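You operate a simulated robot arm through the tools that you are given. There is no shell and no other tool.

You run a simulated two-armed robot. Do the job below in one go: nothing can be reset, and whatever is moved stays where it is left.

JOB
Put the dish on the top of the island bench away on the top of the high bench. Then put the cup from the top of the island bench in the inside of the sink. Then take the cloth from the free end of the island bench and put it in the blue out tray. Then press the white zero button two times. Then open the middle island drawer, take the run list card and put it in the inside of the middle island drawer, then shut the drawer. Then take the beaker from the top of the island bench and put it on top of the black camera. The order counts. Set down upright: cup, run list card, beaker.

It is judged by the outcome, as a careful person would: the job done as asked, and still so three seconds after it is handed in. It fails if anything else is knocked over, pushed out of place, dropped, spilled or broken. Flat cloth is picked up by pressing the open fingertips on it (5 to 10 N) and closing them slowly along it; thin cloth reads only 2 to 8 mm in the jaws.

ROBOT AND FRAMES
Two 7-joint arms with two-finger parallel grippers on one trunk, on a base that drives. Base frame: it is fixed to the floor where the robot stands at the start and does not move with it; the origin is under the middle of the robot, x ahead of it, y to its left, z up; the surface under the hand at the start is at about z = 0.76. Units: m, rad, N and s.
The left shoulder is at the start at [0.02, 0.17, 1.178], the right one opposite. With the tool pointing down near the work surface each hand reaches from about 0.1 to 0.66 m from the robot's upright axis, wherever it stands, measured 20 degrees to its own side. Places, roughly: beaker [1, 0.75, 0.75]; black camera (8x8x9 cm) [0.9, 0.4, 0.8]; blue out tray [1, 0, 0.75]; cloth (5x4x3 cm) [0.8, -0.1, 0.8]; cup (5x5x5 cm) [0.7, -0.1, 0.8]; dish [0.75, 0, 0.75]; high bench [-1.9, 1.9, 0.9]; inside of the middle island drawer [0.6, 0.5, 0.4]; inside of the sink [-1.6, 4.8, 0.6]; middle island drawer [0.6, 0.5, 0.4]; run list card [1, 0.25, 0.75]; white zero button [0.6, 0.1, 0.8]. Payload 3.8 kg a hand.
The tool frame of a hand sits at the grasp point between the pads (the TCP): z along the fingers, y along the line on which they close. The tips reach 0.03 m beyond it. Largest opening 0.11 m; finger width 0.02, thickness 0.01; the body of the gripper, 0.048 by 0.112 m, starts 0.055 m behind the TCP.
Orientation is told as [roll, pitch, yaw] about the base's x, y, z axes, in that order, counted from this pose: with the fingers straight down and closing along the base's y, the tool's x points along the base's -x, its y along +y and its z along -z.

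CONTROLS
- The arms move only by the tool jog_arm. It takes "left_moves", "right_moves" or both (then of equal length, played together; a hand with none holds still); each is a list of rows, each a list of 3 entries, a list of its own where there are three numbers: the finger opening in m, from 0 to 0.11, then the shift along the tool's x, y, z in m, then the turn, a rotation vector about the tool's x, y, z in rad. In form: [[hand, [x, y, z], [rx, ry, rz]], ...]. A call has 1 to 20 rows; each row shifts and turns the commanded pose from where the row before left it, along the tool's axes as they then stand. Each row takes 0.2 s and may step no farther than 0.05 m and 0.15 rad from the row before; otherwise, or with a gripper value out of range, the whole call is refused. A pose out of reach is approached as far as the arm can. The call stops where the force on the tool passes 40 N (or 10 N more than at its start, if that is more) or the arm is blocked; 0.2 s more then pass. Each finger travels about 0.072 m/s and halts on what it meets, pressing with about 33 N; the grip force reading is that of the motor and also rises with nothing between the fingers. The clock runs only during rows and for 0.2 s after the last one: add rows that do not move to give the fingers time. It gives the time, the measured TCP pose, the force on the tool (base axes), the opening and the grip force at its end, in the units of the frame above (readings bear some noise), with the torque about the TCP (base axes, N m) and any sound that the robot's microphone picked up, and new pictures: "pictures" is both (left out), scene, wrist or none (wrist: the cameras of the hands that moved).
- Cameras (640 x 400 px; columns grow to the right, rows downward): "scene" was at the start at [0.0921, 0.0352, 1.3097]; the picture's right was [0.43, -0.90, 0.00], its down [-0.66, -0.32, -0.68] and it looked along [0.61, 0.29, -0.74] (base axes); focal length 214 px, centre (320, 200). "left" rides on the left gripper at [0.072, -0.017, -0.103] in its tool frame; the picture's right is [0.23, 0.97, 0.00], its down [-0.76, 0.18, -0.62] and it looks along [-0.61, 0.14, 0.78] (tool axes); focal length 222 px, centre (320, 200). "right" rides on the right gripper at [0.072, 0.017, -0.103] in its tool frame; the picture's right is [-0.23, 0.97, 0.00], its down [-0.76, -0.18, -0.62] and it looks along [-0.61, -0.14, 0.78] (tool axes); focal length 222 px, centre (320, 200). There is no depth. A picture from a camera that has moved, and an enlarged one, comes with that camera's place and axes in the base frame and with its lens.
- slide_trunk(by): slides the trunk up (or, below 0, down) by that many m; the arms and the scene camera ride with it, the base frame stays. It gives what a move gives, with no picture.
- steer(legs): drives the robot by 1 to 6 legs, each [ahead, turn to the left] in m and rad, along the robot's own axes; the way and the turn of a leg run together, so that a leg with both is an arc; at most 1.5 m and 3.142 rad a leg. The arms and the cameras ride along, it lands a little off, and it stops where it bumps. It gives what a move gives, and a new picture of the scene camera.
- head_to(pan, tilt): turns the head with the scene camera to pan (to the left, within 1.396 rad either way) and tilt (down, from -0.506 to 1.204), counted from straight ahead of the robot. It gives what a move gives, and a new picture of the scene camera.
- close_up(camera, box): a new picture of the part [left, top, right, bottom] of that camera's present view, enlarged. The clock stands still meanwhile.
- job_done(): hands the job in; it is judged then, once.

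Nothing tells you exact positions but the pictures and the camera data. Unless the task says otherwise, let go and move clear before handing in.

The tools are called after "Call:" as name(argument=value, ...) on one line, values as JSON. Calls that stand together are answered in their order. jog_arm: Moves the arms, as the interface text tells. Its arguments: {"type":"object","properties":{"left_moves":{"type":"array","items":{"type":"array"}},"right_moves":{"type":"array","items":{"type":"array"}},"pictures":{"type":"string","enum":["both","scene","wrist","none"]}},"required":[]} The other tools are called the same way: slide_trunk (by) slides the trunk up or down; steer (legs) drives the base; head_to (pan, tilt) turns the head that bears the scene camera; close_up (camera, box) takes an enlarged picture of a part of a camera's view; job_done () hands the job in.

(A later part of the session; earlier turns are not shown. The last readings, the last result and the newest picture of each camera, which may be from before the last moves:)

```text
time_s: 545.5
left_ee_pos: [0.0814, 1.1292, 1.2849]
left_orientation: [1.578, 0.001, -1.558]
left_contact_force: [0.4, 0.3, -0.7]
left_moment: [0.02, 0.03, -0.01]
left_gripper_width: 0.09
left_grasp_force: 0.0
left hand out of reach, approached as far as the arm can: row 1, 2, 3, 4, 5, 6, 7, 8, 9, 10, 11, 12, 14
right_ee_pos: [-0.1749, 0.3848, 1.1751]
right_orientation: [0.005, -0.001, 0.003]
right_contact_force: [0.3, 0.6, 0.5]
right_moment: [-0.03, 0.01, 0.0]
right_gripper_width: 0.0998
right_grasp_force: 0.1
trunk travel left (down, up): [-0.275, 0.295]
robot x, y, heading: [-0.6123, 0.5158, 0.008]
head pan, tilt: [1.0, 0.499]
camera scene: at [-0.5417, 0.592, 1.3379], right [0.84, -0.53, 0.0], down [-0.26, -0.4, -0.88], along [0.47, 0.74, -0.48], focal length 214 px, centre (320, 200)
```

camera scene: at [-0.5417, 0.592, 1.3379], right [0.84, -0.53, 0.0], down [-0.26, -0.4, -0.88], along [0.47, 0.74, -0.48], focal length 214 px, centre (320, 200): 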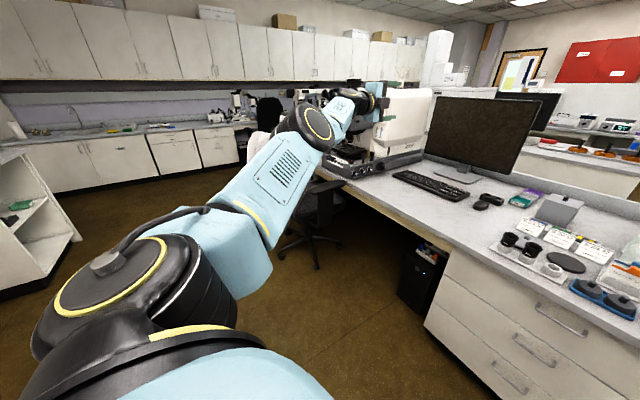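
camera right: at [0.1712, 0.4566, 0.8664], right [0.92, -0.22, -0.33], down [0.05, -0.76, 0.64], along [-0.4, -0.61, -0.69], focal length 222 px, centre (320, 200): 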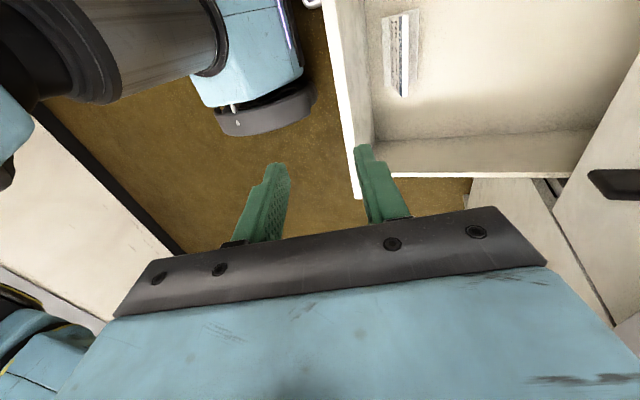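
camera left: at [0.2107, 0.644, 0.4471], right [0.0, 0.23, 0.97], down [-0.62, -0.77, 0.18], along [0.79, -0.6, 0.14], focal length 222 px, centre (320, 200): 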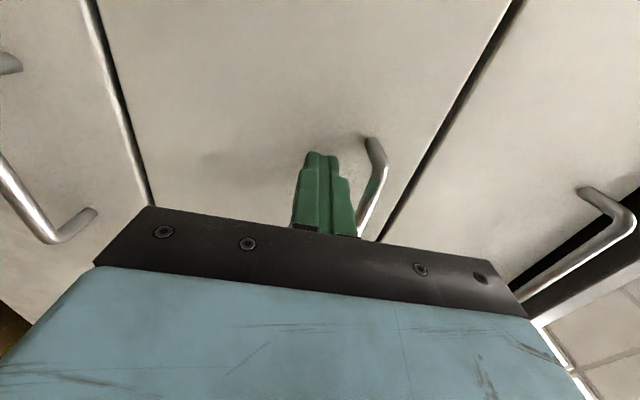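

The arm is straight along the shoulder–hand line. I'll command purely radial inward steps to make the elbow bend.

Call:
jog_arm(left_moves=[[0.09, [-0.0304, -0.0073, -0.0323], [0, 0, 0]], [0.09, [-0.0304, -0.0073, -0.0323], [0, 0, 0]], [0.09, [-0.0304, -0.0073, -0.0323], [0, 0, 0]], [0.09, [-0.0304, -0.0073, -0.0323], [0, 0, 0]], [0.09, [-0.0304, -0.0073, -0.0323], [0, 0, 0]], [0.09, [-0.0304, -0.0073, -0.0323], [0, 0, 0]], [0.09, [0, 0, 0], [0, 0, 0]]], pictures="scene")

```text
time_s: 547.1
left_ee_pos: [0.0822, 1.1277, 1.2859]
left_orientation: [1.577, 0.003, -1.556]
left_contact_force: [-0.1, -0.1, -0.8]
left_moment: [0.02, -0.03, 0.02]
left_gripper_width: 0.0902
left_grasp_force: 0.1
left hand out of reach, approached as far as the arm can: row 1, 2, 3, 4, 5, 6
right_ee_pos: [-0.1755, 0.3848, 1.1756]
right_orientation: [0.004, -0.002, 0.003]
right_contact_force: [-0.2, 0.1, -0.2]
right_moment: [0.0, -0.01, 0.02]
right_gripper_width: 0.1
right_grasp_force: 0.0
trunk travel left (down, up): [-0.275, 0.295]
robot x, y, heading: [-0.61, 0.5151, 0.013]
head pan, tilt: [1.0, 0.499]
camera scene: at [-0.5419, 0.5921, 1.3379], right [0.84, -0.53, 0.0], down [-0.26, -0.4, -0.88], along [0.47, 0.74, -0.48], focal length 214 px, centre (320, 200)
```

scene: 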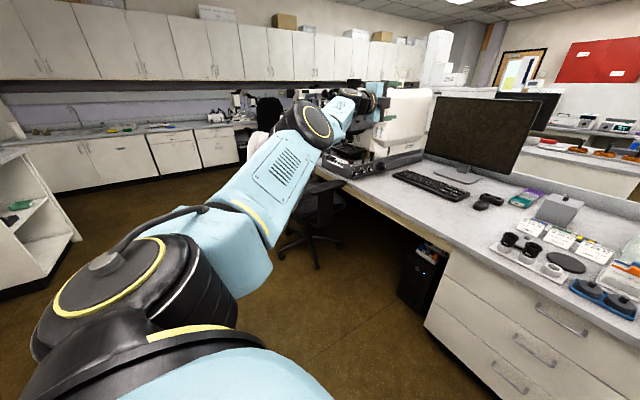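

No radial motion: the elbow is exactly straight. I'll sweep the hand sideways to the right, which should let the elbow flex.

Call:
jog_arm(left_moves=[[0.09, [-0.045, 0, 0], [0, 0, 0]], [0.09, [-0.045, 0, 0], [0, 0, 0]], [0.09, [-0.045, 0, 0], [0, 0, 0]], [0.09, [-0.045, 0, 0], [0, 0, 0]], [0.09, [-0.045, 0, 0], [0, 0, 0]], [0.09, [0, 0, 0], [0, 0, 0]]], pictures="scene")

```text
time_s: 548.5
left_ee_pos: [0.174, 0.9481, 1.3049]
left_orientation: [1.575, -0.001, -1.557]
left_contact_force: [-0.5, 0.1, -0.3]
left_moment: [0.01, 0.05, -0.01]
left_gripper_width: 0.0901
left_grasp_force: 0.0
left hand out of reach, approached as far as the arm can: row 1, 2, 3, 4, 5
right_ee_pos: [-0.1753, 0.3845, 1.176]
right_orientation: [0.004, -0.004, 0.003]
right_contact_force: [0.4, -0.1, 0.1]
right_moment: [0.02, 0.0, 0.0]
right_gripper_width: 0.0998
right_grasp_force: 0.1
trunk travel left (down, up): [-0.275, 0.295]
robot x, y, heading: [-0.6086, 0.513, 0.006]
head pan, tilt: [1.0, 0.499]
camera scene: at [-0.5421, 0.5928, 1.3379], right [0.84, -0.53, 0.0], down [-0.26, -0.41, -0.88], along [0.47, 0.74, -0.48], focal length 214 px, centre (320, 200)
```

scene: 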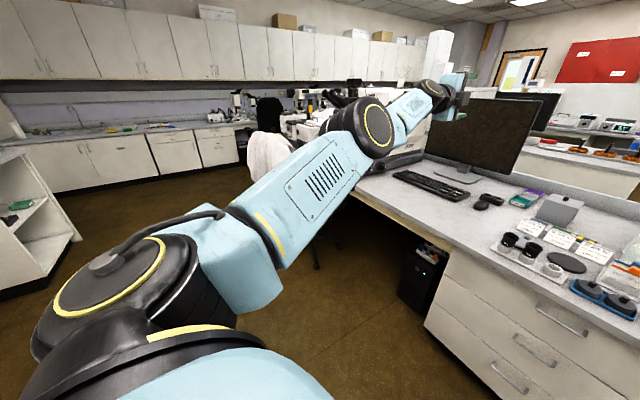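

Still straight. Earlier, rotating back toward "down" briefly freed it, so I'll rotate four steps that way and immediately retract.

Call:
jog_arm(left_moves=[[0.09, [0, 0, 0], [0.08637, 0.08637, -0.08637]], [0.09, [0, 0, 0], [0.08637, 0.08637, -0.08637]], [0.09, [0, 0, 0], [0.08637, 0.08637, -0.08637]], [0.09, [0, 0, 0], [0.08637, 0.08637, -0.08637]], [0.09, [-0.0024, -0.0184, -0.0407], [0, 0, 0]], [0.09, [-0.0024, -0.0184, -0.0407], [0, 0, 0]], [0.09, [-0.0024, -0.0184, -0.0407], [0, 0, 0]], [0.09, [0, 0, 0], [0, 0, 0]]], pictures="scene")

```text
time_s: 550.3
left_ee_pos: [0.0329, 0.8789, 1.2967]
left_orientation: [1.169, -0.273, -1.15]
left_contact_force: [-0.5, -0.7, 0.0]
left_moment: [-0.02, -0.03, 0.01]
left_gripper_width: 0.09
left_grasp_force: 0.1
left hand out of reach, approached as far as the arm can: row 2, 3, 4
right_ee_pos: [-0.1754, 0.3849, 1.1746]
right_orientation: [0.002, -0.004, 0.003]
right_contact_force: [0.0, -0.3, 0.0]
right_moment: [0.0, -0.02, 0.01]
right_gripper_width: 0.0999
right_grasp_force: 0.0
trunk travel left (down, up): [-0.275, 0.295]
robot x, y, heading: [-0.612, 0.5093, 0.006]
head pan, tilt: [1.0, 0.499]
camera scene: at [-0.5421, 0.5918, 1.338], right [0.84, -0.53, 0.0], down [-0.26, -0.4, -0.88], along [0.47, 0.74, -0.48], focal length 214 px, centre (320, 200)
```

scene: 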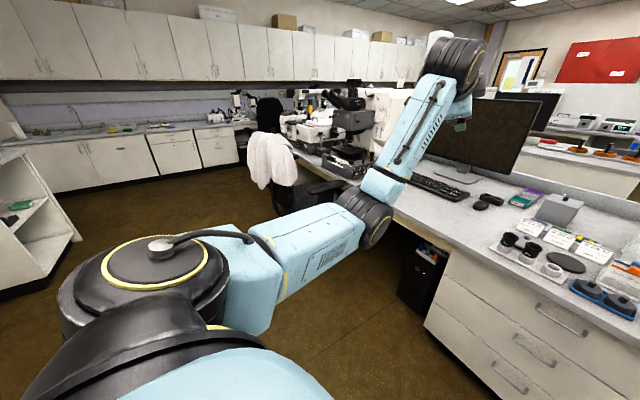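

The elbow has bent and the arm is free. I'll retract further and then finish turning the hand down.

Call:
jog_arm(left_moves=[[0.09, [0.0081, -0.0416, -0.0234], [0, 0, 0]], [0.09, [0.0081, -0.0416, -0.0234], [0, 0, 0]], [0.09, [0.0081, -0.0416, -0.0234], [0, 0, 0]], [0.09, [0.0081, -0.0416, -0.0234], [0, 0, 0]], [0.09, [0, 0, 0], [0.08637, 0.08637, -0.08637]], [0.09, [0, 0, 0], [0.08637, 0.08637, -0.08637]], [0.09, [0, 0, 0], [0.08637, 0.08637, -0.08637]], [0.09, [0, 0, 0], [0.08637, 0.08637, -0.08637]], [0.09, [0, 0, 0], [0.08637, 0.08637, -0.08637]], [0.09, [0, 0, 0], [0.08637, 0.08637, -0.08637]], [0.09, [0, 0, 0], [0.08637, 0.08637, -0.08637]], [0.09, [0, 0, 0], [0.08637, 0.08637, -0.08637]], [0.09, [0, 0, 0], [0.08637, 0.08637, -0.08637]], [0.09, [0, 0, 0], [0.08637, 0.08637, -0.08637]], [0.09, [0, 0, 0], [0, 0, 0]]], pictures="scene")

```text
time_s: 553.5
left_ee_pos: [-0.1048, 0.8178, 1.1768]
left_orientation: [0.0, -0.005, 0.015]
left_contact_force: [0.1, 0.7, 1.0]
left_moment: [-0.05, -0.01, 0.0]
left_gripper_width: 0.0901
left_grasp_force: 0.0
right_ee_pos: [-0.175, 0.3845, 1.1752]
right_orientation: [0.003, -0.001, 0.004]
right_contact_force: [0.1, -0.4, 0.3]
right_moment: [-0.01, 0.0, -0.01]
right_gripper_width: 0.0998
right_grasp_force: 0.0
trunk travel left (down, up): [-0.275, 0.295]
robot x, y, heading: [-0.6111, 0.5132, 0.008]
head pan, tilt: [1.0, 0.499]
camera scene: at [-0.542, 0.592, 1.3379], right [0.84, -0.53, 0.0], down [-0.26, -0.4, -0.88], along [0.47, 0.74, -0.48], focal length 214 px, centre (320, 200)
```

scene: 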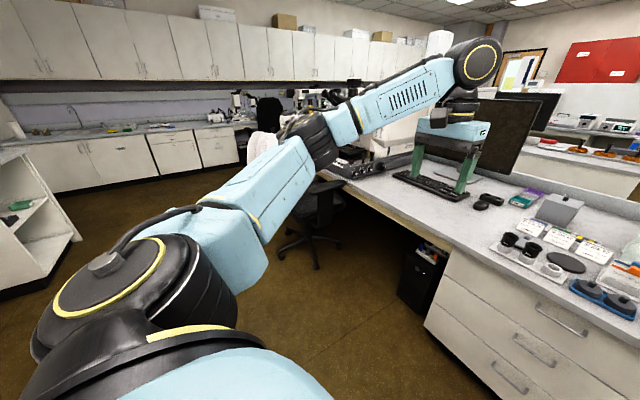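

The left arm is back in a normal pose. Now I drive round to the far side for the beaker.

Call:
steer(legs=[[0, -1.579], [1.37, 0], [0, 1.571], [1.15, 0], [1.1, 0]])

Call:
steer(legs=[[0, 1.571], [1.22, 0], [0, 1.571]])

Call:
head_to(pan=-0.2, tilt=0.75)

```text
time_s: 578.7
left_ee_pos: [2.1177, -0.6393, 1.1772]
left_orientation: [0.002, -0.006, -0.022]
left_contact_force: [-0.5, 1.4, -0.6]
left_moment: [0.05, 0.01, 0.03]
left_gripper_width: 0.0897
left_grasp_force: 0.0
right_ee_pos: [2.0309, -1.0693, 1.1742]
right_orientation: [0.004, -0.002, -0.034]
right_contact_force: [-0.1, -1.1, 0.2]
right_moment: [0.01, 0.06, 0.04]
right_gripper_width: 0.0999
right_grasp_force: 0.1
trunk travel left (down, up): [-0.275, 0.295]
robot x, y, heading: [1.6026, -0.9225, -0.031]
head pan, tilt: [1.0, 0.499]
camera scene: at [1.6725, -0.8481, 1.3379], right [0.83, -0.56, 0.0], down [-0.27, -0.4, -0.88], along [0.5, 0.72, -0.48], focal length 214 px, centre (320, 200)
```

scene: 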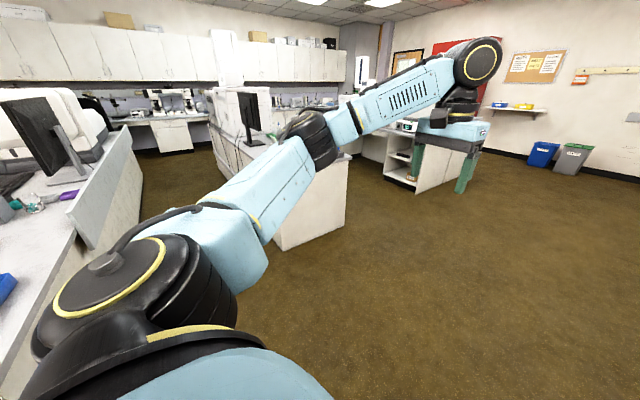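

```text
time_s: 592.5
left_ee_pos: [1.1173, 0.0069, 1.176]
left_orientation: [0.001, -0.004, 3.119]
left_contact_force: [0.3, -0.7, -0.2]
left_moment: [0.0, 0.03, -0.02]
left_gripper_width: 0.0901
left_grasp_force: 0.0
right_ee_pos: [1.2037, 0.4363, 1.1754]
right_orientation: [0.003, -0.004, 3.108]
right_contact_force: [1.3, 0.4, 0.0]
right_moment: [0.0, 0.02, -0.04]
right_gripper_width: 0.1002
right_grasp_force: 0.1
trunk travel left (down, up): [-0.275, 0.295]
robot x, y, heading: [1.633, 0.2925, 3.109]
head pan, tilt: [1.0, 0.499]
camera scene: at [1.5613, 0.218, 1.3379], right [-0.82, 0.57, 0.0], down [0.27, 0.39, -0.88], along [-0.5, -0.72, -0.48], focal length 214 px, centre (320, 200)
```

scene: 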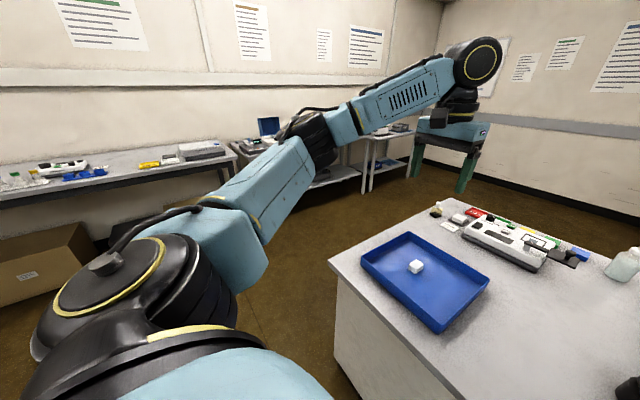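

```text
time_s: 593.9
left_ee_pos: [1.1171, 0.0081, 1.1764]
left_orientation: [0.001, -0.005, 3.119]
left_contact_force: [0.4, -0.7, 0.1]
left_moment: [-0.01, 0.04, 0.0]
left_gripper_width: 0.0899
left_grasp_force: 0.0
right_ee_pos: [1.2036, 0.4372, 1.1768]
right_orientation: [0.002, -0.003, 3.11]
right_contact_force: [0.0, 1.0, -0.2]
right_moment: [-0.01, -0.02, 0.01]
right_gripper_width: 0.1001
right_grasp_force: 0.1
trunk travel left (down, up): [-0.275, 0.295]
robot x, y, heading: [1.6366, 0.2908, 3.114]
head pan, tilt: [-0.201, 0.75]
camera scene: at [1.5321, 0.3121, 1.3159], right [0.23, 0.97, 0.0], down [0.66, -0.16, -0.73], along [-0.71, 0.17, -0.68], focal length 214 px, centre (320, 200)
```

scene: 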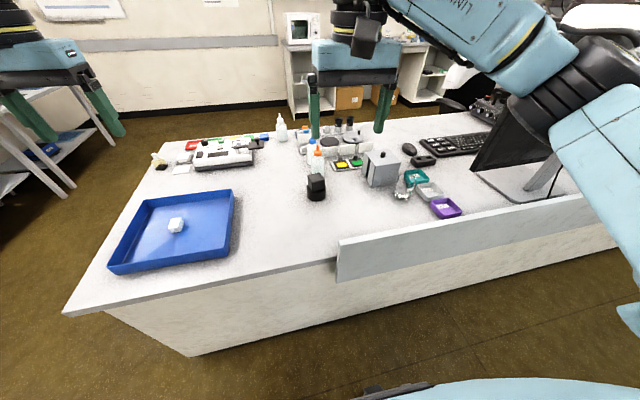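

From here I can see the camera and the beaker by the small trays behind the low partition. Zooming in.

Call:
close_up(camera="scene", box=[350, 140, 480, 230])

Call:
close_up(camera="scene", box=[280, 140, 380, 220])

Call:
close_up(camera="right", box=[0, 0, 640, 400])

```text
4.44 times, centred on (415, 185) of scene
camera zoom: at [1.5321, 0.3121, 1.3159], right [0.23, 0.97, 0.0], down [0.66, -0.16, -0.73], along [-0.71, 0.17, -0.68], focal length 953 px, centre (-102, 267)
```

zoom: 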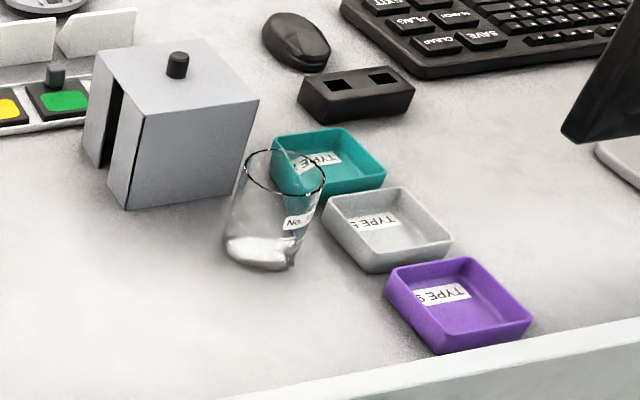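

```text
5.00 times, centred on (330, 180) of scene
camera zoom: at [1.5321, 0.3121, 1.3159], right [0.23, 0.97, 0.0], down [0.66, -0.16, -0.73], along [-0.71, 0.17, -0.68], focal length 1072 px, centre (270, 300)
```

zoom: 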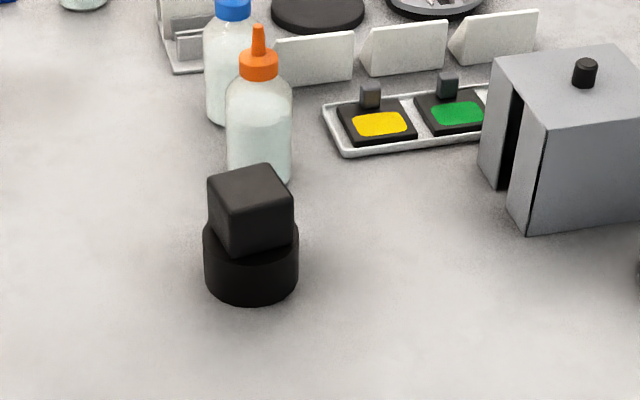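

```text
1.00 times, centred on (320, 200) of right (not enlarged: the box is as wide or as high as the picture)
camera zoom: at [1.276, 0.4169, 1.2778], right [-0.26, -0.97, 0.0], down [-0.75, 0.21, 0.62], along [-0.6, 0.16, -0.78], focal length 222 px, centre (320, 200)
```

zoom: 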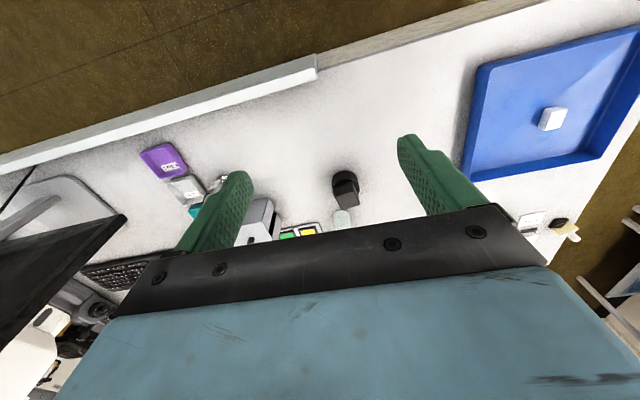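

The beaker stands upright at about [1.006, 0.76] (rim z≈0.845); the camera's cube top is centred near [0.93, 0.441, 0.85]. I'll drive 0.21 m closer.

Call:
steer(legs=[[0.21, 0]])

Call:
close_up(camera="scene", box=[380, 170, 520, 270])

Call:
close_up(camera="scene", box=[250, 170, 350, 240])

Call:
close_up(camera="right", box=[0, 0, 640, 400])

```text
time_s: 595.5
left_ee_pos: [0.9074, 0.0151, 1.1759]
left_orientation: [0.001, -0.004, 3.118]
left_contact_force: [-0.5, 0.1, 0.3]
left_moment: [-0.01, -0.05, -0.02]
left_gripper_width: 0.0902
left_grasp_force: 0.1
right_ee_pos: [0.994, 0.4444, 1.1755]
right_orientation: [0.005, -0.001, 3.106]
right_contact_force: [-0.3, -0.3, 0.0]
right_moment: [0.0, -0.01, 0.02]
right_gripper_width: 0.1001
right_grasp_force: 0.1
trunk travel left (down, up): [-0.275, 0.295]
robot x, y, heading: [1.4252, 0.298, 3.107]
head pan, tilt: [-0.201, 0.75]
camera scene: at [1.3218, 0.3191, 1.3158], right [0.23, 0.97, 0.0], down [0.66, -0.16, -0.73], along [-0.71, 0.17, -0.68], focal length 214 px, centre (320, 200)
```

scene: 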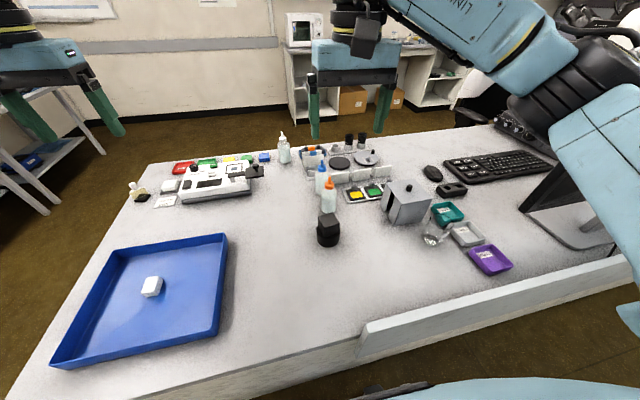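

```text
4.00 times, centred on (450, 220) of scene
camera zoom: at [1.3218, 0.3191, 1.3158], right [0.23, 0.97, 0.0], down [0.66, -0.16, -0.73], along [-0.71, 0.17, -0.68], focal length 858 px, centre (-200, 120)
```

zoom: 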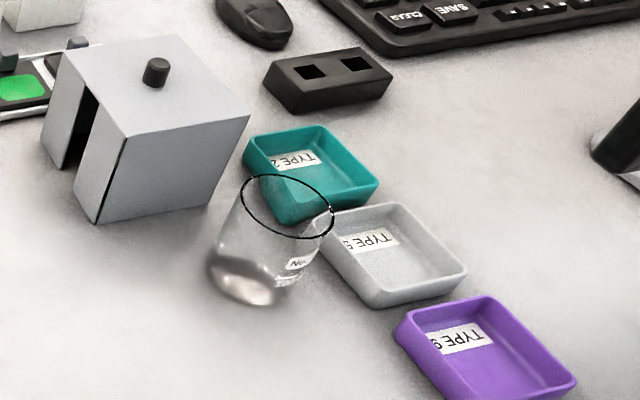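

```text
5.71 times, centred on (300, 205) of scene
camera zoom: at [1.3218, 0.3191, 1.3158], right [0.23, 0.97, 0.0], down [0.66, -0.16, -0.73], along [-0.71, 0.17, -0.68], focal length 1226 px, centre (434, 171)
```

zoom: 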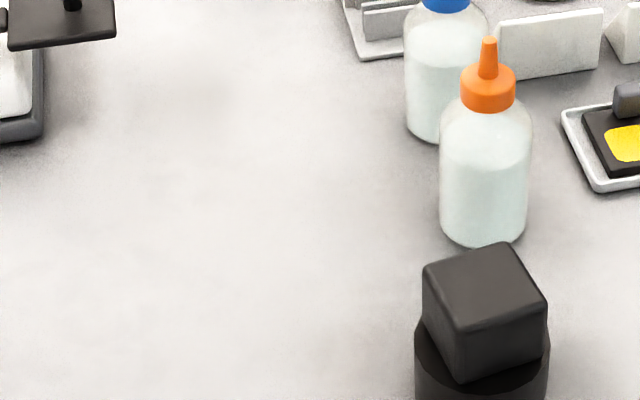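

```text
1.00 times, centred on (320, 200) of right (not enlarged: the box is as wide or as high as the picture)
camera zoom: at [1.0661, 0.4243, 1.2776], right [-0.26, -0.97, 0.0], down [-0.75, 0.21, 0.62], along [-0.6, 0.16, -0.78], focal length 222 px, centre (320, 200)
```

zoom: 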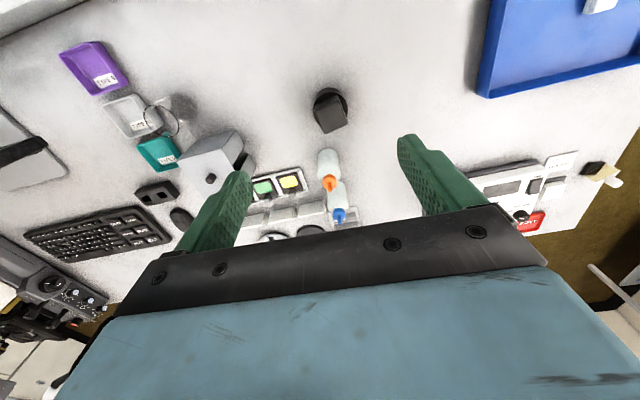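

Both views put the beaker at [1.005, 0.758]. I'll move the right hand over it at height, then lower partway.

Call:
jog_arm(right_moves=[[0.1, [0, -0.0448, 0], [0, 0, 0]], [0.1, [0, -0.0448, 0], [0, 0, 0]], [0.1, [0, -0.0448, 0], [0, 0, 0]], [0.1, [0, -0.0448, 0], [0, 0, 0]], [0.1, [0, -0.0448, 0], [0, 0, 0]], [0.1, [0, -0.0448, 0], [0, 0, 0]], [0.1, [0, -0.045, 0], [0, 0, 0]], [0.1, [0, 0, 0.04], [0, 0, 0]], [0.1, [0, 0, 0.04], [0, 0, 0]], [0.1, [0, 0, 0.04], [0, 0, 0]], [0.1, [0, 0, 0.04], [0, 0, 0]], [0.1, [0, 0, 0.02], [0, 0, 0]], [0.1, [0, 0, 0], [0, 0, 0]]], pictures="both")

Call:
close_up(camera="right", box=[180, 40, 460, 220])

Call:
close_up(camera="scene", box=[370, 150, 520, 270])

```text
time_s: 598.3
left_ee_pos: [0.9062, 0.0158, 1.1763]
left_orientation: [0.001, -0.007, 3.116]
left_contact_force: [-0.1, 0.4, 0.1]
left_moment: [0.02, 0.04, 0.0]
left_gripper_width: 0.0898
left_grasp_force: 0.0
right_ee_pos: [1.0051, 0.7575, 0.9926]
right_orientation: [0.003, -0.002, 3.107]
right_contact_force: [0.3, 0.8, 0.3]
right_moment: [0.03, -0.01, -0.01]
right_gripper_width: 0.0997
right_grasp_force: 0.0
trunk travel left (down, up): [-0.275, 0.295]
robot x, y, heading: [1.422, 0.2941, 3.107]
head pan, tilt: [-0.201, 0.75]
camera scene: at [1.3228, 0.319, 1.316], right [0.23, 0.97, 0.0], down [0.66, -0.16, -0.73], along [-0.71, 0.17, -0.68], focal length 214 px, centre (320, 200)
camera right: at [1.0775, 0.7373, 1.0955], right [-0.26, -0.97, 0.0], down [-0.75, 0.21, 0.62], along [-0.6, 0.16, -0.78], focal length 222 px, centre (320, 200)
```

scene: 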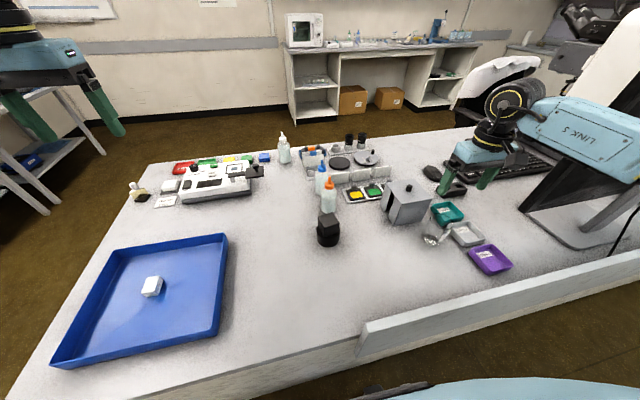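
right: 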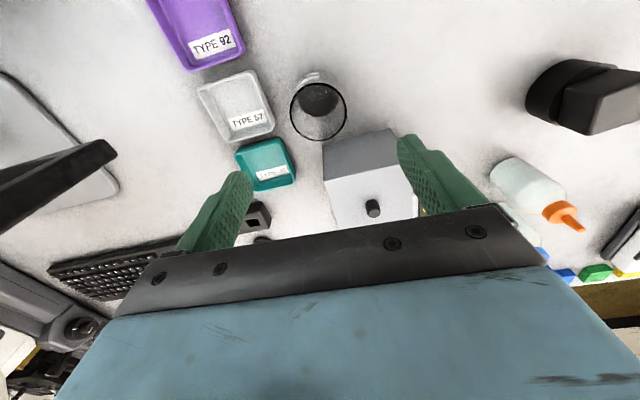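

```text
2.22 times, centred on (320, 130) of right
camera zoom: at [1.0775, 0.7373, 1.0955], right [-0.26, -0.97, 0.0], down [-0.75, 0.21, 0.62], along [-0.6, 0.16, -0.78], focal length 494 px, centre (320, 356)
```

zoom: 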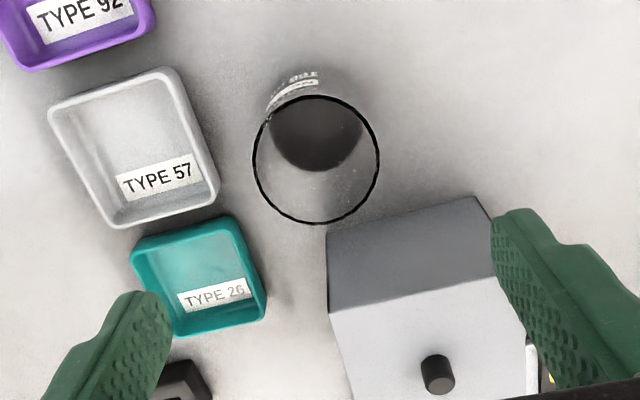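

```text
3.33 times, centred on (445, 210) of scene
camera zoom: at [1.3228, 0.319, 1.316], right [0.23, 0.97, 0.0], down [0.66, -0.16, -0.73], along [-0.71, 0.17, -0.68], focal length 715 px, centre (-97, 167)
```

zoom: 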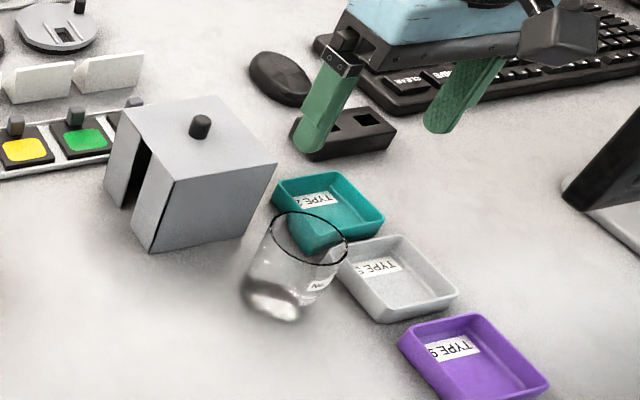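

The beaker's rim (about 6.2 cm wide) is centred under the hand, with clearance to the trays. I'll narrow the opening slightly and descend so the tips stay above the tray walls.

Call:
jog_arm(right_moves=[[0.09, [0, 0, 0.03], [0, 0, 0]], [0.086, [0, 0, 0.035], [0, 0, 0]], [0.086, [0, 0, 0.035], [0, 0, 0]], [0.086, [0, 0, 0.03], [0, 0, 0]], [0.086, [0, 0, 0.025], [0, 0, 0]], [0.086, [0, 0, 0.015], [0, 0, 0]], [0.086, [0, 0, 0.005], [0, 0, 0]], [0.086, [0, 0, 0], [0, 0, 0]]], pictures="wrist")

Call:
close_up(camera="scene", box=[370, 170, 520, 270])

```text
time_s: 600.1
left_ee_pos: [0.9078, 0.0158, 1.1763]
left_orientation: [0.002, -0.005, 3.118]
left_contact_force: [0.8, 0.3, 0.2]
left_moment: [0.02, 0.01, -0.01]
left_gripper_width: 0.0899
left_grasp_force: 0.1
right_ee_pos: [1.0058, 0.7562, 0.8188]
right_orientation: [0.003, -0.004, 3.109]
right_contact_force: [-0.6, 0.4, -0.2]
right_moment: [0.0, 0.01, 0.0]
right_gripper_width: 0.0862
right_grasp_force: 0.0
trunk travel left (down, up): [-0.275, 0.295]
robot x, y, heading: [1.4239, 0.2982, 3.106]
head pan, tilt: [-0.201, 0.75]
camera right: at [1.0772, 0.7364, 0.9217], right [-0.26, -0.97, 0.0], down [-0.75, 0.21, 0.62], along [-0.6, 0.16, -0.78], focal length 222 px, centre (320, 200)
```

right: 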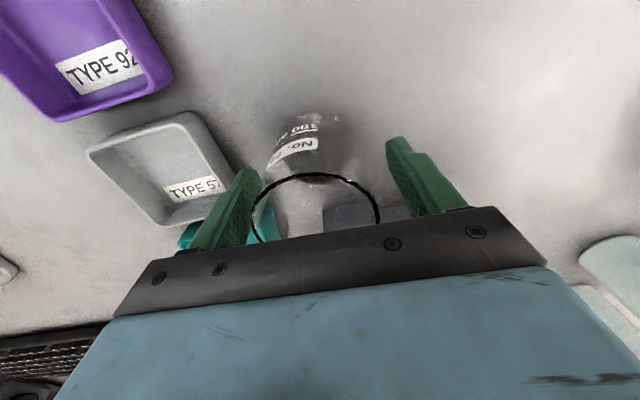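

```text
4.00 times, centred on (445, 220) of scene
camera zoom: at [1.3228, 0.319, 1.3159], right [0.23, 0.97, 0.0], down [0.66, -0.16, -0.73], along [-0.71, 0.17, -0.68], focal length 858 px, centre (-180, 120)
```

zoom: 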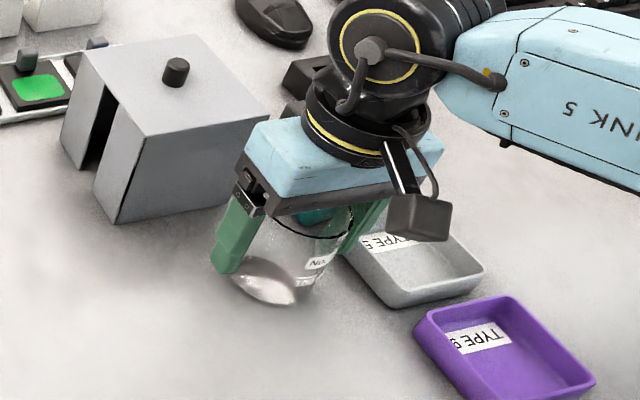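

The beaker sits between the fingers. I'll close gently and check.

Call:
jog_arm(right_moves=[[0.075, [0, 0, 0], [0, 0, 0]], [0.068, [0, 0, 0], [0, 0, 0]], [0.063, [0, 0, 0], [0, 0, 0]], [0.058, [0, 0, 0], [0, 0, 0]], [0.052, [0, 0, 0], [0, 0, 0]], [0.045, [0, 0, 0], [0, 0, 0]], [0.04, [0, 0, 0], [0, 0, 0]]], pictures="wrist")

Call:
close_up(camera="scene", box=[370, 170, 520, 270])

```text
time_s: 601.7
left_ee_pos: [0.9071, 0.0165, 1.1752]
left_orientation: [0.003, -0.006, 3.116]
left_contact_force: [1.5, 0.5, -0.2]
left_moment: [0.04, 0.0, 0.0]
left_gripper_width: 0.0901
left_grasp_force: 0.1
right_ee_pos: [1.0049, 0.7567, 0.8193]
right_orientation: [0.005, -0.003, 3.106]
right_contact_force: [0.9, -0.6, 1.3]
right_moment: [0.04, -0.01, -0.01]
right_gripper_width: 0.0612
right_grasp_force: 33.7
trunk travel left (down, up): [-0.275, 0.295]
robot x, y, heading: [1.4235, 0.2986, 3.108]
head pan, tilt: [-0.201, 0.75]
camera right: at [1.0772, 0.7364, 0.9219], right [-0.26, -0.97, 0.0], down [-0.75, 0.21, 0.62], along [-0.6, 0.16, -0.78], focal length 222 px, centre (320, 200)
```

right: 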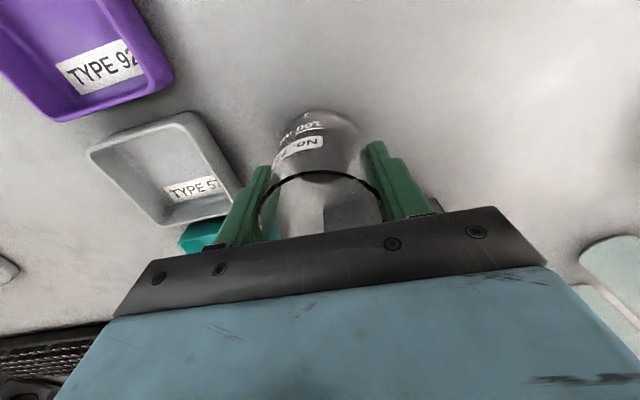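

```text
4.00 times, centred on (445, 220) of scene
camera zoom: at [1.3228, 0.319, 1.3159], right [0.23, 0.97, 0.0], down [0.66, -0.16, -0.73], along [-0.71, 0.17, -0.68], focal length 858 px, centre (-180, 120)
```

zoom: 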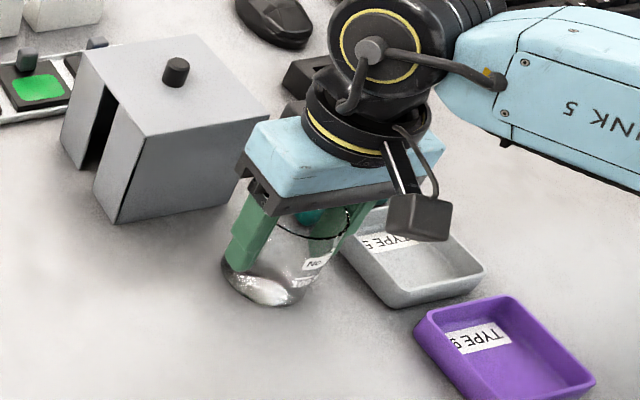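

The beaker is held at 0.061 m. I'll lift slowly and check that it stays level.

Call:
jog_arm(right_moves=[[0.04, [0, 0, -0.003], [0, 0, 0]], [0.04, [0, 0, -0.006], [0, 0, 0]], [0.04, [0, 0, -0.01], [0, 0, 0]], [0.04, [0, 0, -0.01], [0, 0, 0]], [0.04, [0, 0, -0.01], [0, 0, 0]], [0.04, [0, 0, -0.006], [0, 0, 0]], [0.04, [0, 0, 0], [0, 0, 0]]], pictures="wrist")

Call:
close_up(camera="scene", box=[370, 160, 520, 260])

```text
time_s: 603.3
left_ee_pos: [0.9061, 0.0153, 1.1755]
left_orientation: [0.003, -0.005, 3.118]
left_contact_force: [0.3, 0.9, 0.1]
left_moment: [0.02, -0.02, -0.01]
left_gripper_width: 0.0899
left_grasp_force: 0.0
right_ee_pos: [1.0047, 0.7555, 0.8631]
right_orientation: [0.004, -0.004, 3.107]
right_contact_force: [-0.3, 0.4, -2.2]
right_moment: [0.02, 0.02, -0.02]
right_gripper_width: 0.0612
right_grasp_force: 32.7
trunk travel left (down, up): [-0.275, 0.295]
robot x, y, heading: [1.424, 0.2996, 3.11]
head pan, tilt: [-0.201, 0.75]
camera right: at [1.0771, 0.7364, 0.9667], right [-0.26, -0.97, 0.0], down [-0.75, 0.21, 0.62], along [-0.6, 0.16, -0.78], focal length 222 px, centre (320, 200)
```

right: 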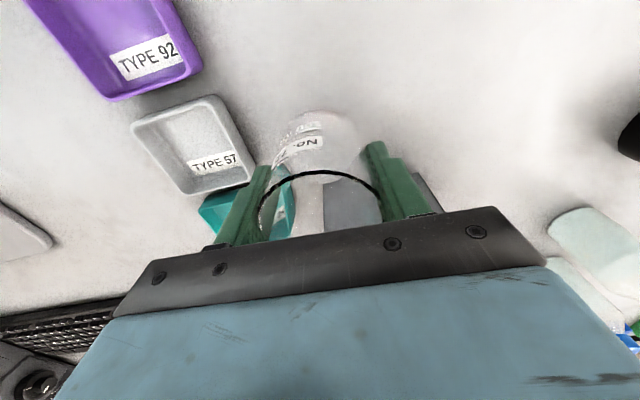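

```text
4.00 times, centred on (445, 210) of scene
camera zoom: at [1.3227, 0.3191, 1.3159], right [0.23, 0.97, 0.0], down [0.66, -0.16, -0.73], along [-0.71, 0.17, -0.68], focal length 858 px, centre (-180, 160)
```

zoom: 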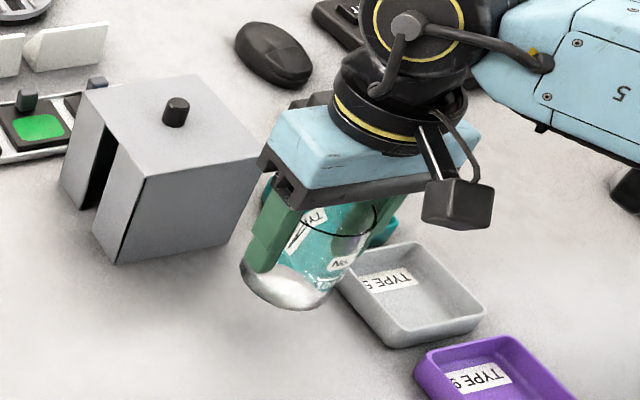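

The beaker is up and level. I'll raise it further and carry it over above the black camera.

Call:
jog_arm(right_moves=[[0.04, [0, 0, -0.01], [0, 0, 0]], [0.04, [0, 0, -0.016], [0, 0, 0]], [0.04, [0, 0, -0.02], [0, 0, 0]], [0.04, [0, 0, -0.02], [0, 0, 0]], [0.04, [0, 0, -0.02], [0, 0, 0]], [0.04, [0, 0, -0.02], [0, 0, 0]], [0.04, [0, 0, -0.02], [0, 0, 0]], [0.04, [0, 0, -0.02], [0, 0, 0]], [0.04, [0, 0, -0.014], [0, 0, 0]], [0.04, [0, 0, -0.008], [0, 0, 0]], [0.04, [0, 0, 0], [0, 0, 0]]], pictures="none")

Call:
jog_arm(right_moves=[[0.04, [-0.002, 0.008, 0], [0, 0, 0]], [0.04, [-0.003, 0.014, 0], [0, 0, 0]], [0.04, [-0.004, 0.018, 0], [0, 0, 0]], [0.04, [-0.004, 0.02, 0], [0, 0, 0]], [0.04, [-0.004, 0.02, 0], [0, 0, 0]], [0.04, [-0.004, 0.02, 0], [0, 0, 0]], [0.04, [-0.004, 0.02, 0], [0, 0, 0]], [0.04, [-0.004, 0.02, 0], [0, 0, 0]], [0.04, [-0.004, 0.02, 0], [0, 0, 0]], [0.04, [-0.004, 0.02, 0], [0, 0, 0]], [0.04, [-0.004, 0.02, 0], [0, 0, 0]], [0.04, [-0.004, 0.02, 0], [0, 0, 0]], [0.04, [-0.004, 0.02, 0], [0, 0, 0]], [0.04, [-0.004, 0.02, 0], [0, 0, 0]], [0.04, [-0.003, 0.02, 0], [0, 0, 0]], [0.04, [-0.002, 0.017, 0], [0, 0, 0]], [0.04, [-0.001, 0.012, 0], [0, 0, 0]], [0.04, [0, 0.007, 0], [0, 0, 0]], [0.04, [0, 0, 0], [0, 0, 0]]], pictures="both")

```text
time_s: 605.7
left_ee_pos: [0.9073, 0.0151, 1.1762]
left_orientation: [0.002, -0.004, 3.118]
left_contact_force: [-0.4, 0.2, 0.4]
left_moment: [0.0, -0.03, 0.0]
left_gripper_width: 0.0898
left_grasp_force: 0.0
right_ee_pos: [1.0052, 0.7583, 1.0311]
right_orientation: [0.003, -0.003, 3.106]
right_contact_force: [-0.5, -0.4, -0.8]
right_moment: [-0.01, 0.04, 0.01]
right_gripper_width: 0.0611
right_grasp_force: 33.2
trunk travel left (down, up): [-0.275, 0.295]
robot x, y, heading: [1.4259, 0.2979, 3.108]
head pan, tilt: [-0.201, 0.75]
```

```text
time_s: 609.7
left_ee_pos: [0.9079, 0.0166, 1.1767]
left_orientation: [0.001, -0.005, 3.117]
left_contact_force: [-0.2, -0.9, -0.1]
left_moment: [-0.02, 0.01, 0.01]
left_gripper_width: 0.09
left_grasp_force: 0.0
right_ee_pos: [0.9349, 0.4442, 1.0326]
right_orientation: [0.004, -0.004, 3.106]
right_contact_force: [-0.2, -0.2, -0.9]
right_moment: [0.0, 0.03, -0.01]
right_gripper_width: 0.0609
right_grasp_force: 33.0
trunk travel left (down, up): [-0.275, 0.295]
robot x, y, heading: [1.4246, 0.2929, 3.11]
head pan, tilt: [-0.201, 0.75]
camera scene: at [1.3227, 0.3191, 1.3159], right [0.23, 0.97, 0.0], down [0.66, -0.16, -0.73], along [-0.71, 0.17, -0.68], focal length 214 px, centre (320, 200)
camera right: at [1.0076, 0.4237, 1.1362], right [-0.26, -0.97, 0.0], down [-0.75, 0.21, 0.62], along [-0.6, 0.16, -0.78], focal length 222 px, centre (320, 200)
```

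scene: 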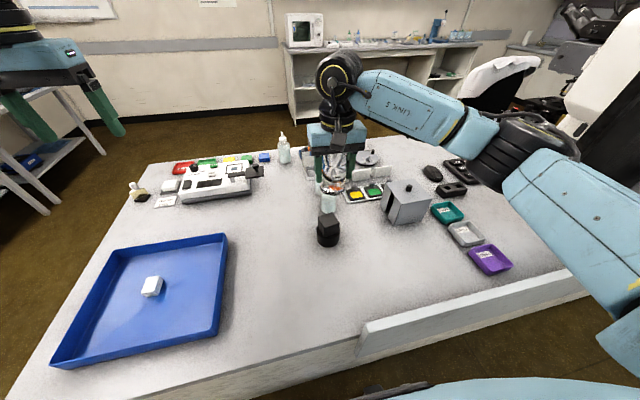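
right: 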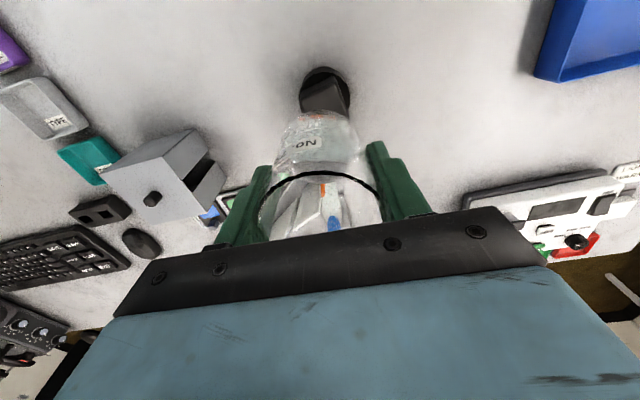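

I'm above the camera. I'll lower to a few centimetres above its top and check the alignment in both views.

Call:
jog_arm(right_moves=[[0.04, [0, 0, 0.01], [0, 0, 0]], [0.04, [0, 0, 0.02], [0, 0, 0]], [0.04, [0, 0, 0.02], [0, 0, 0]], [0.04, [0, 0, 0.01], [0, 0, 0]], [0.04, [0, 0, 0], [0, 0, 0]]], pictures="none")

Call:
close_up(camera="scene", box=[280, 160, 380, 250])

Call:
close_up(camera="right", box=[220, 20, 440, 220])

```text
time_s: 610.9
left_ee_pos: [0.9069, 0.0151, 1.1768]
left_orientation: [0.002, -0.005, 3.116]
left_contact_force: [0.1, -0.3, 0.2]
left_moment: [-0.01, 0.0, 0.01]
left_gripper_width: 0.0899
left_grasp_force: 0.2
right_ee_pos: [0.9347, 0.443, 0.9728]
right_orientation: [0.005, -0.003, 3.106]
right_contact_force: [-0.4, 0.2, 0.0]
right_moment: [-0.02, 0.0, -0.02]
right_gripper_width: 0.0609
right_grasp_force: 33.5
trunk travel left (down, up): [-0.275, 0.295]
robot x, y, heading: [1.4239, 0.297, 3.106]
head pan, tilt: [-0.201, 0.75]
```

```text
4.44 times, centred on (330, 205) of scene
camera zoom: at [1.3227, 0.319, 1.3159], right [0.23, 0.97, 0.0], down [0.66, -0.16, -0.73], along [-0.71, 0.17, -0.68], focal length 953 px, centre (276, 178)
```

zoom: 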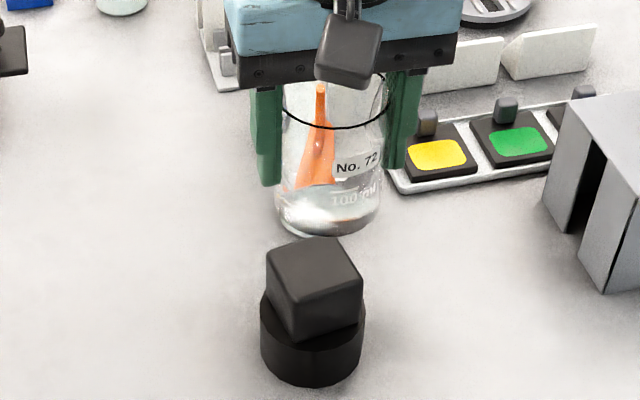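

```text
2.00 times, centred on (330, 120) of right
camera zoom: at [1.0075, 0.4231, 1.0755], right [-0.26, -0.97, 0.0], down [-0.75, 0.21, 0.62], along [-0.6, 0.16, -0.78], focal length 444 px, centre (300, 360)
```

zoom: 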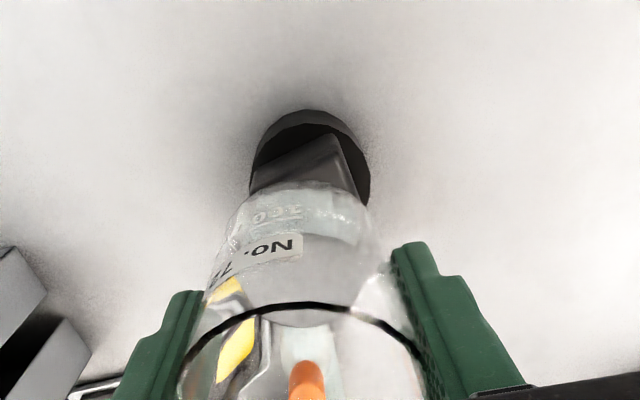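

I'll zoom more on the cube to judge its top edges.

Call:
close_up(camera="right", box=[290, 60, 370, 125])

Call:
close_up(camera="scene", box=[305, 195, 355, 250])

```text
6.15 times, centred on (330, 92) of right
camera zoom: at [1.0075, 0.4231, 1.0755], right [-0.26, -0.97, 0.0], down [-0.75, 0.21, 0.62], along [-0.6, 0.16, -0.78], focal length 1367 px, centre (258, 862)
```

zoom: 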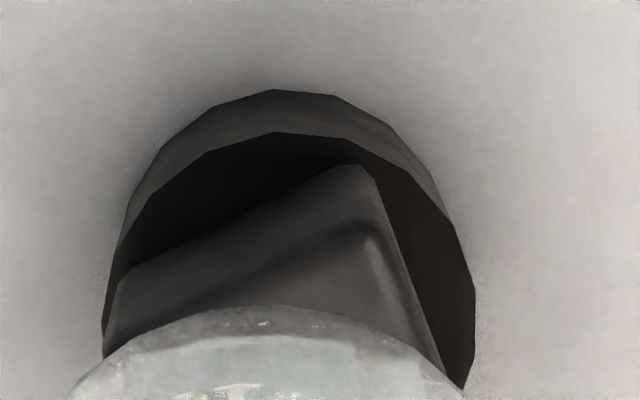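

```text
7.27 times, centred on (330, 222) of scene
camera zoom: at [1.3227, 0.319, 1.3159], right [0.23, 0.97, 0.0], down [0.66, -0.16, -0.73], along [-0.71, 0.17, -0.68], focal length 1560 px, centre (247, 36)
```

zoom: 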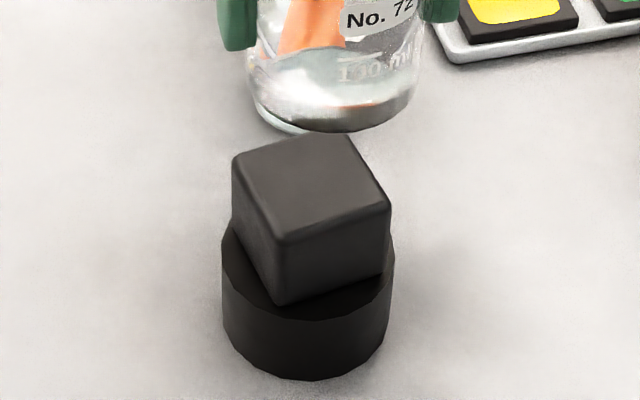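

The cube's top is at z≈0.848, centred at about [0.925, 0.441], ~4.6 cm square. I'll shift 1 cm to centre the beaker over it and lower to just above.

Call:
jog_arm(right_moves=[[0.04, [-0.005, 0.001, 0], [0, 0, 0]], [0.04, [-0.0046, 0.0013, 0], [0, 0, 0]], [0.04, [0, 0, 0.01], [0, 0, 0]], [0.04, [0, 0, 0.015], [0, 0, 0]], [0.04, [0, 0, 0.015], [0, 0, 0]], [0.04, [0, 0, 0.01], [0, 0, 0]], [0.04, [0, 0, 0.004], [0, 0, 0]], [0.04, [0, 0, 0], [0, 0, 0]]], pictures="none")

Call:
close_up(camera="scene", box=[300, 180, 360, 245])

Call:
close_up(camera="right", box=[270, 40, 390, 140])

```text
time_s: 612.7
left_ee_pos: [0.9082, 0.0154, 1.176]
left_orientation: [0.001, -0.004, 3.116]
left_contact_force: [0.4, -0.3, -0.7]
left_moment: [0.01, -0.03, 0.01]
left_gripper_width: 0.0903
left_grasp_force: 0.0
right_ee_pos: [0.9251, 0.4415, 0.9193]
right_orientation: [0.003, -0.003, 3.108]
right_contact_force: [-0.6, 0.7, -0.1]
right_moment: [-0.03, -0.02, -0.01]
right_gripper_width: 0.0608
right_grasp_force: 33.3
trunk travel left (down, up): [-0.275, 0.295]
robot x, y, heading: [1.4235, 0.3001, 3.115]
head pan, tilt: [-0.201, 0.75]
```

```text
6.15 times, centred on (330, 212) of scene
camera zoom: at [1.3227, 0.319, 1.3159], right [0.23, 0.97, 0.0], down [0.66, -0.16, -0.73], along [-0.71, 0.17, -0.68], focal length 1320 px, centre (258, 123)
```

zoom: 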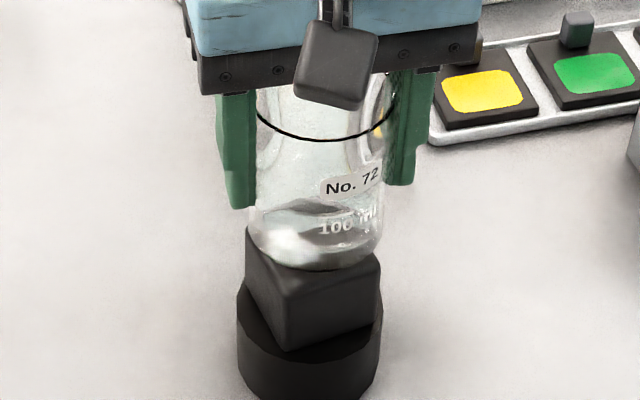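

```text
4.00 times, centred on (330, 90) of right
camera zoom: at [0.9974, 0.4209, 1.0219], right [-0.26, -0.97, 0.0], down [-0.75, 0.21, 0.62], along [-0.6, 0.16, -0.78], focal length 888 px, centre (280, 640)
```

zoom: 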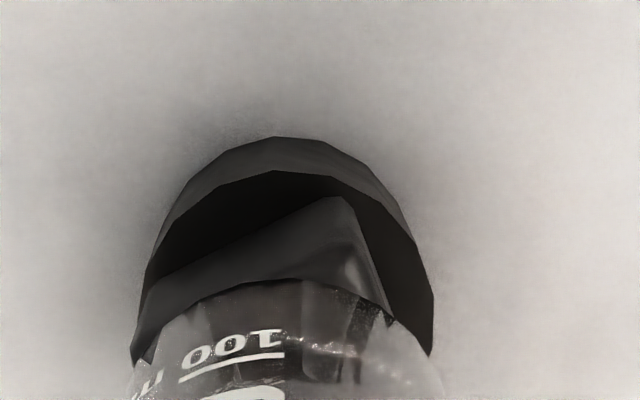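

Alignment looks good: the base is centred over the cube. I'll lower in 2–3 mm steps to contact.

Call:
jog_arm(right_moves=[[0.04, [0, 0, 0.003], [0, 0, 0]], [0.04, [0, 0, 0.003], [0, 0, 0]], [0.04, [0, 0, 0], [0, 0, 0]]], pictures="none")

Call:
jog_arm(right_moves=[[0.04, [0, 0, 0.002], [0, 0, 0]], [0.04, [0, 0, 0], [0, 0, 0]]], pictures="none")

Call:
jog_arm(right_moves=[[0.04, [0, 0, 0.002], [0, 0, 0]], [0.04, [0, 0, 0], [0, 0, 0]]], pictures="none")

```text
time_s: 613.5
left_ee_pos: [0.9069, 0.0154, 1.1761]
left_orientation: [0.002, -0.005, 3.118]
left_contact_force: [0.0, 0.1, 0.3]
left_moment: [0.03, 0.03, 0.0]
left_gripper_width: 0.09
left_grasp_force: 0.1
right_ee_pos: [0.9244, 0.4406, 0.9135]
right_orientation: [0.004, -0.001, 3.108]
right_contact_force: [0.2, 0.3, -0.8]
right_moment: [-0.01, 0.01, 0.0]
right_gripper_width: 0.0607
right_grasp_force: 33.1
trunk travel left (down, up): [-0.275, 0.295]
robot x, y, heading: [1.4289, 0.296, 3.111]
head pan, tilt: [-0.201, 0.75]
```

```text
time_s: 614.1
left_ee_pos: [0.9067, 0.0158, 1.1755]
left_orientation: [0.002, -0.005, 3.117]
left_contact_force: [-0.2, 0.0, 0.7]
left_moment: [-0.01, 0.0, -0.03]
left_gripper_width: 0.0901
left_grasp_force: 0.2
right_ee_pos: [0.9239, 0.441, 0.9112]
right_orientation: [0.003, -0.004, 3.108]
right_contact_force: [-0.3, -0.2, -1.2]
right_moment: [-0.01, 0.03, 0.01]
right_gripper_width: 0.0606
right_grasp_force: 32.9
trunk travel left (down, up): [-0.275, 0.295]
robot x, y, heading: [1.4248, 0.2959, 3.107]
head pan, tilt: [-0.201, 0.75]
```

```text
time_s: 614.7
left_ee_pos: [0.9077, 0.0143, 1.1762]
left_orientation: [0.002, -0.005, 3.116]
left_contact_force: [0.2, -0.1, -0.3]
left_moment: [0.03, -0.01, 0.03]
left_gripper_width: 0.0901
left_grasp_force: 0.1
right_ee_pos: [0.9242, 0.4408, 0.9103]
right_orientation: [0.003, -0.004, 3.107]
right_contact_force: [-0.1, 0.4, -1.0]
right_moment: [-0.02, 0.04, 0.01]
right_gripper_width: 0.0606
right_grasp_force: 32.7
trunk travel left (down, up): [-0.275, 0.295]
robot x, y, heading: [1.4262, 0.2955, 3.112]
head pan, tilt: [-0.201, 0.75]
```

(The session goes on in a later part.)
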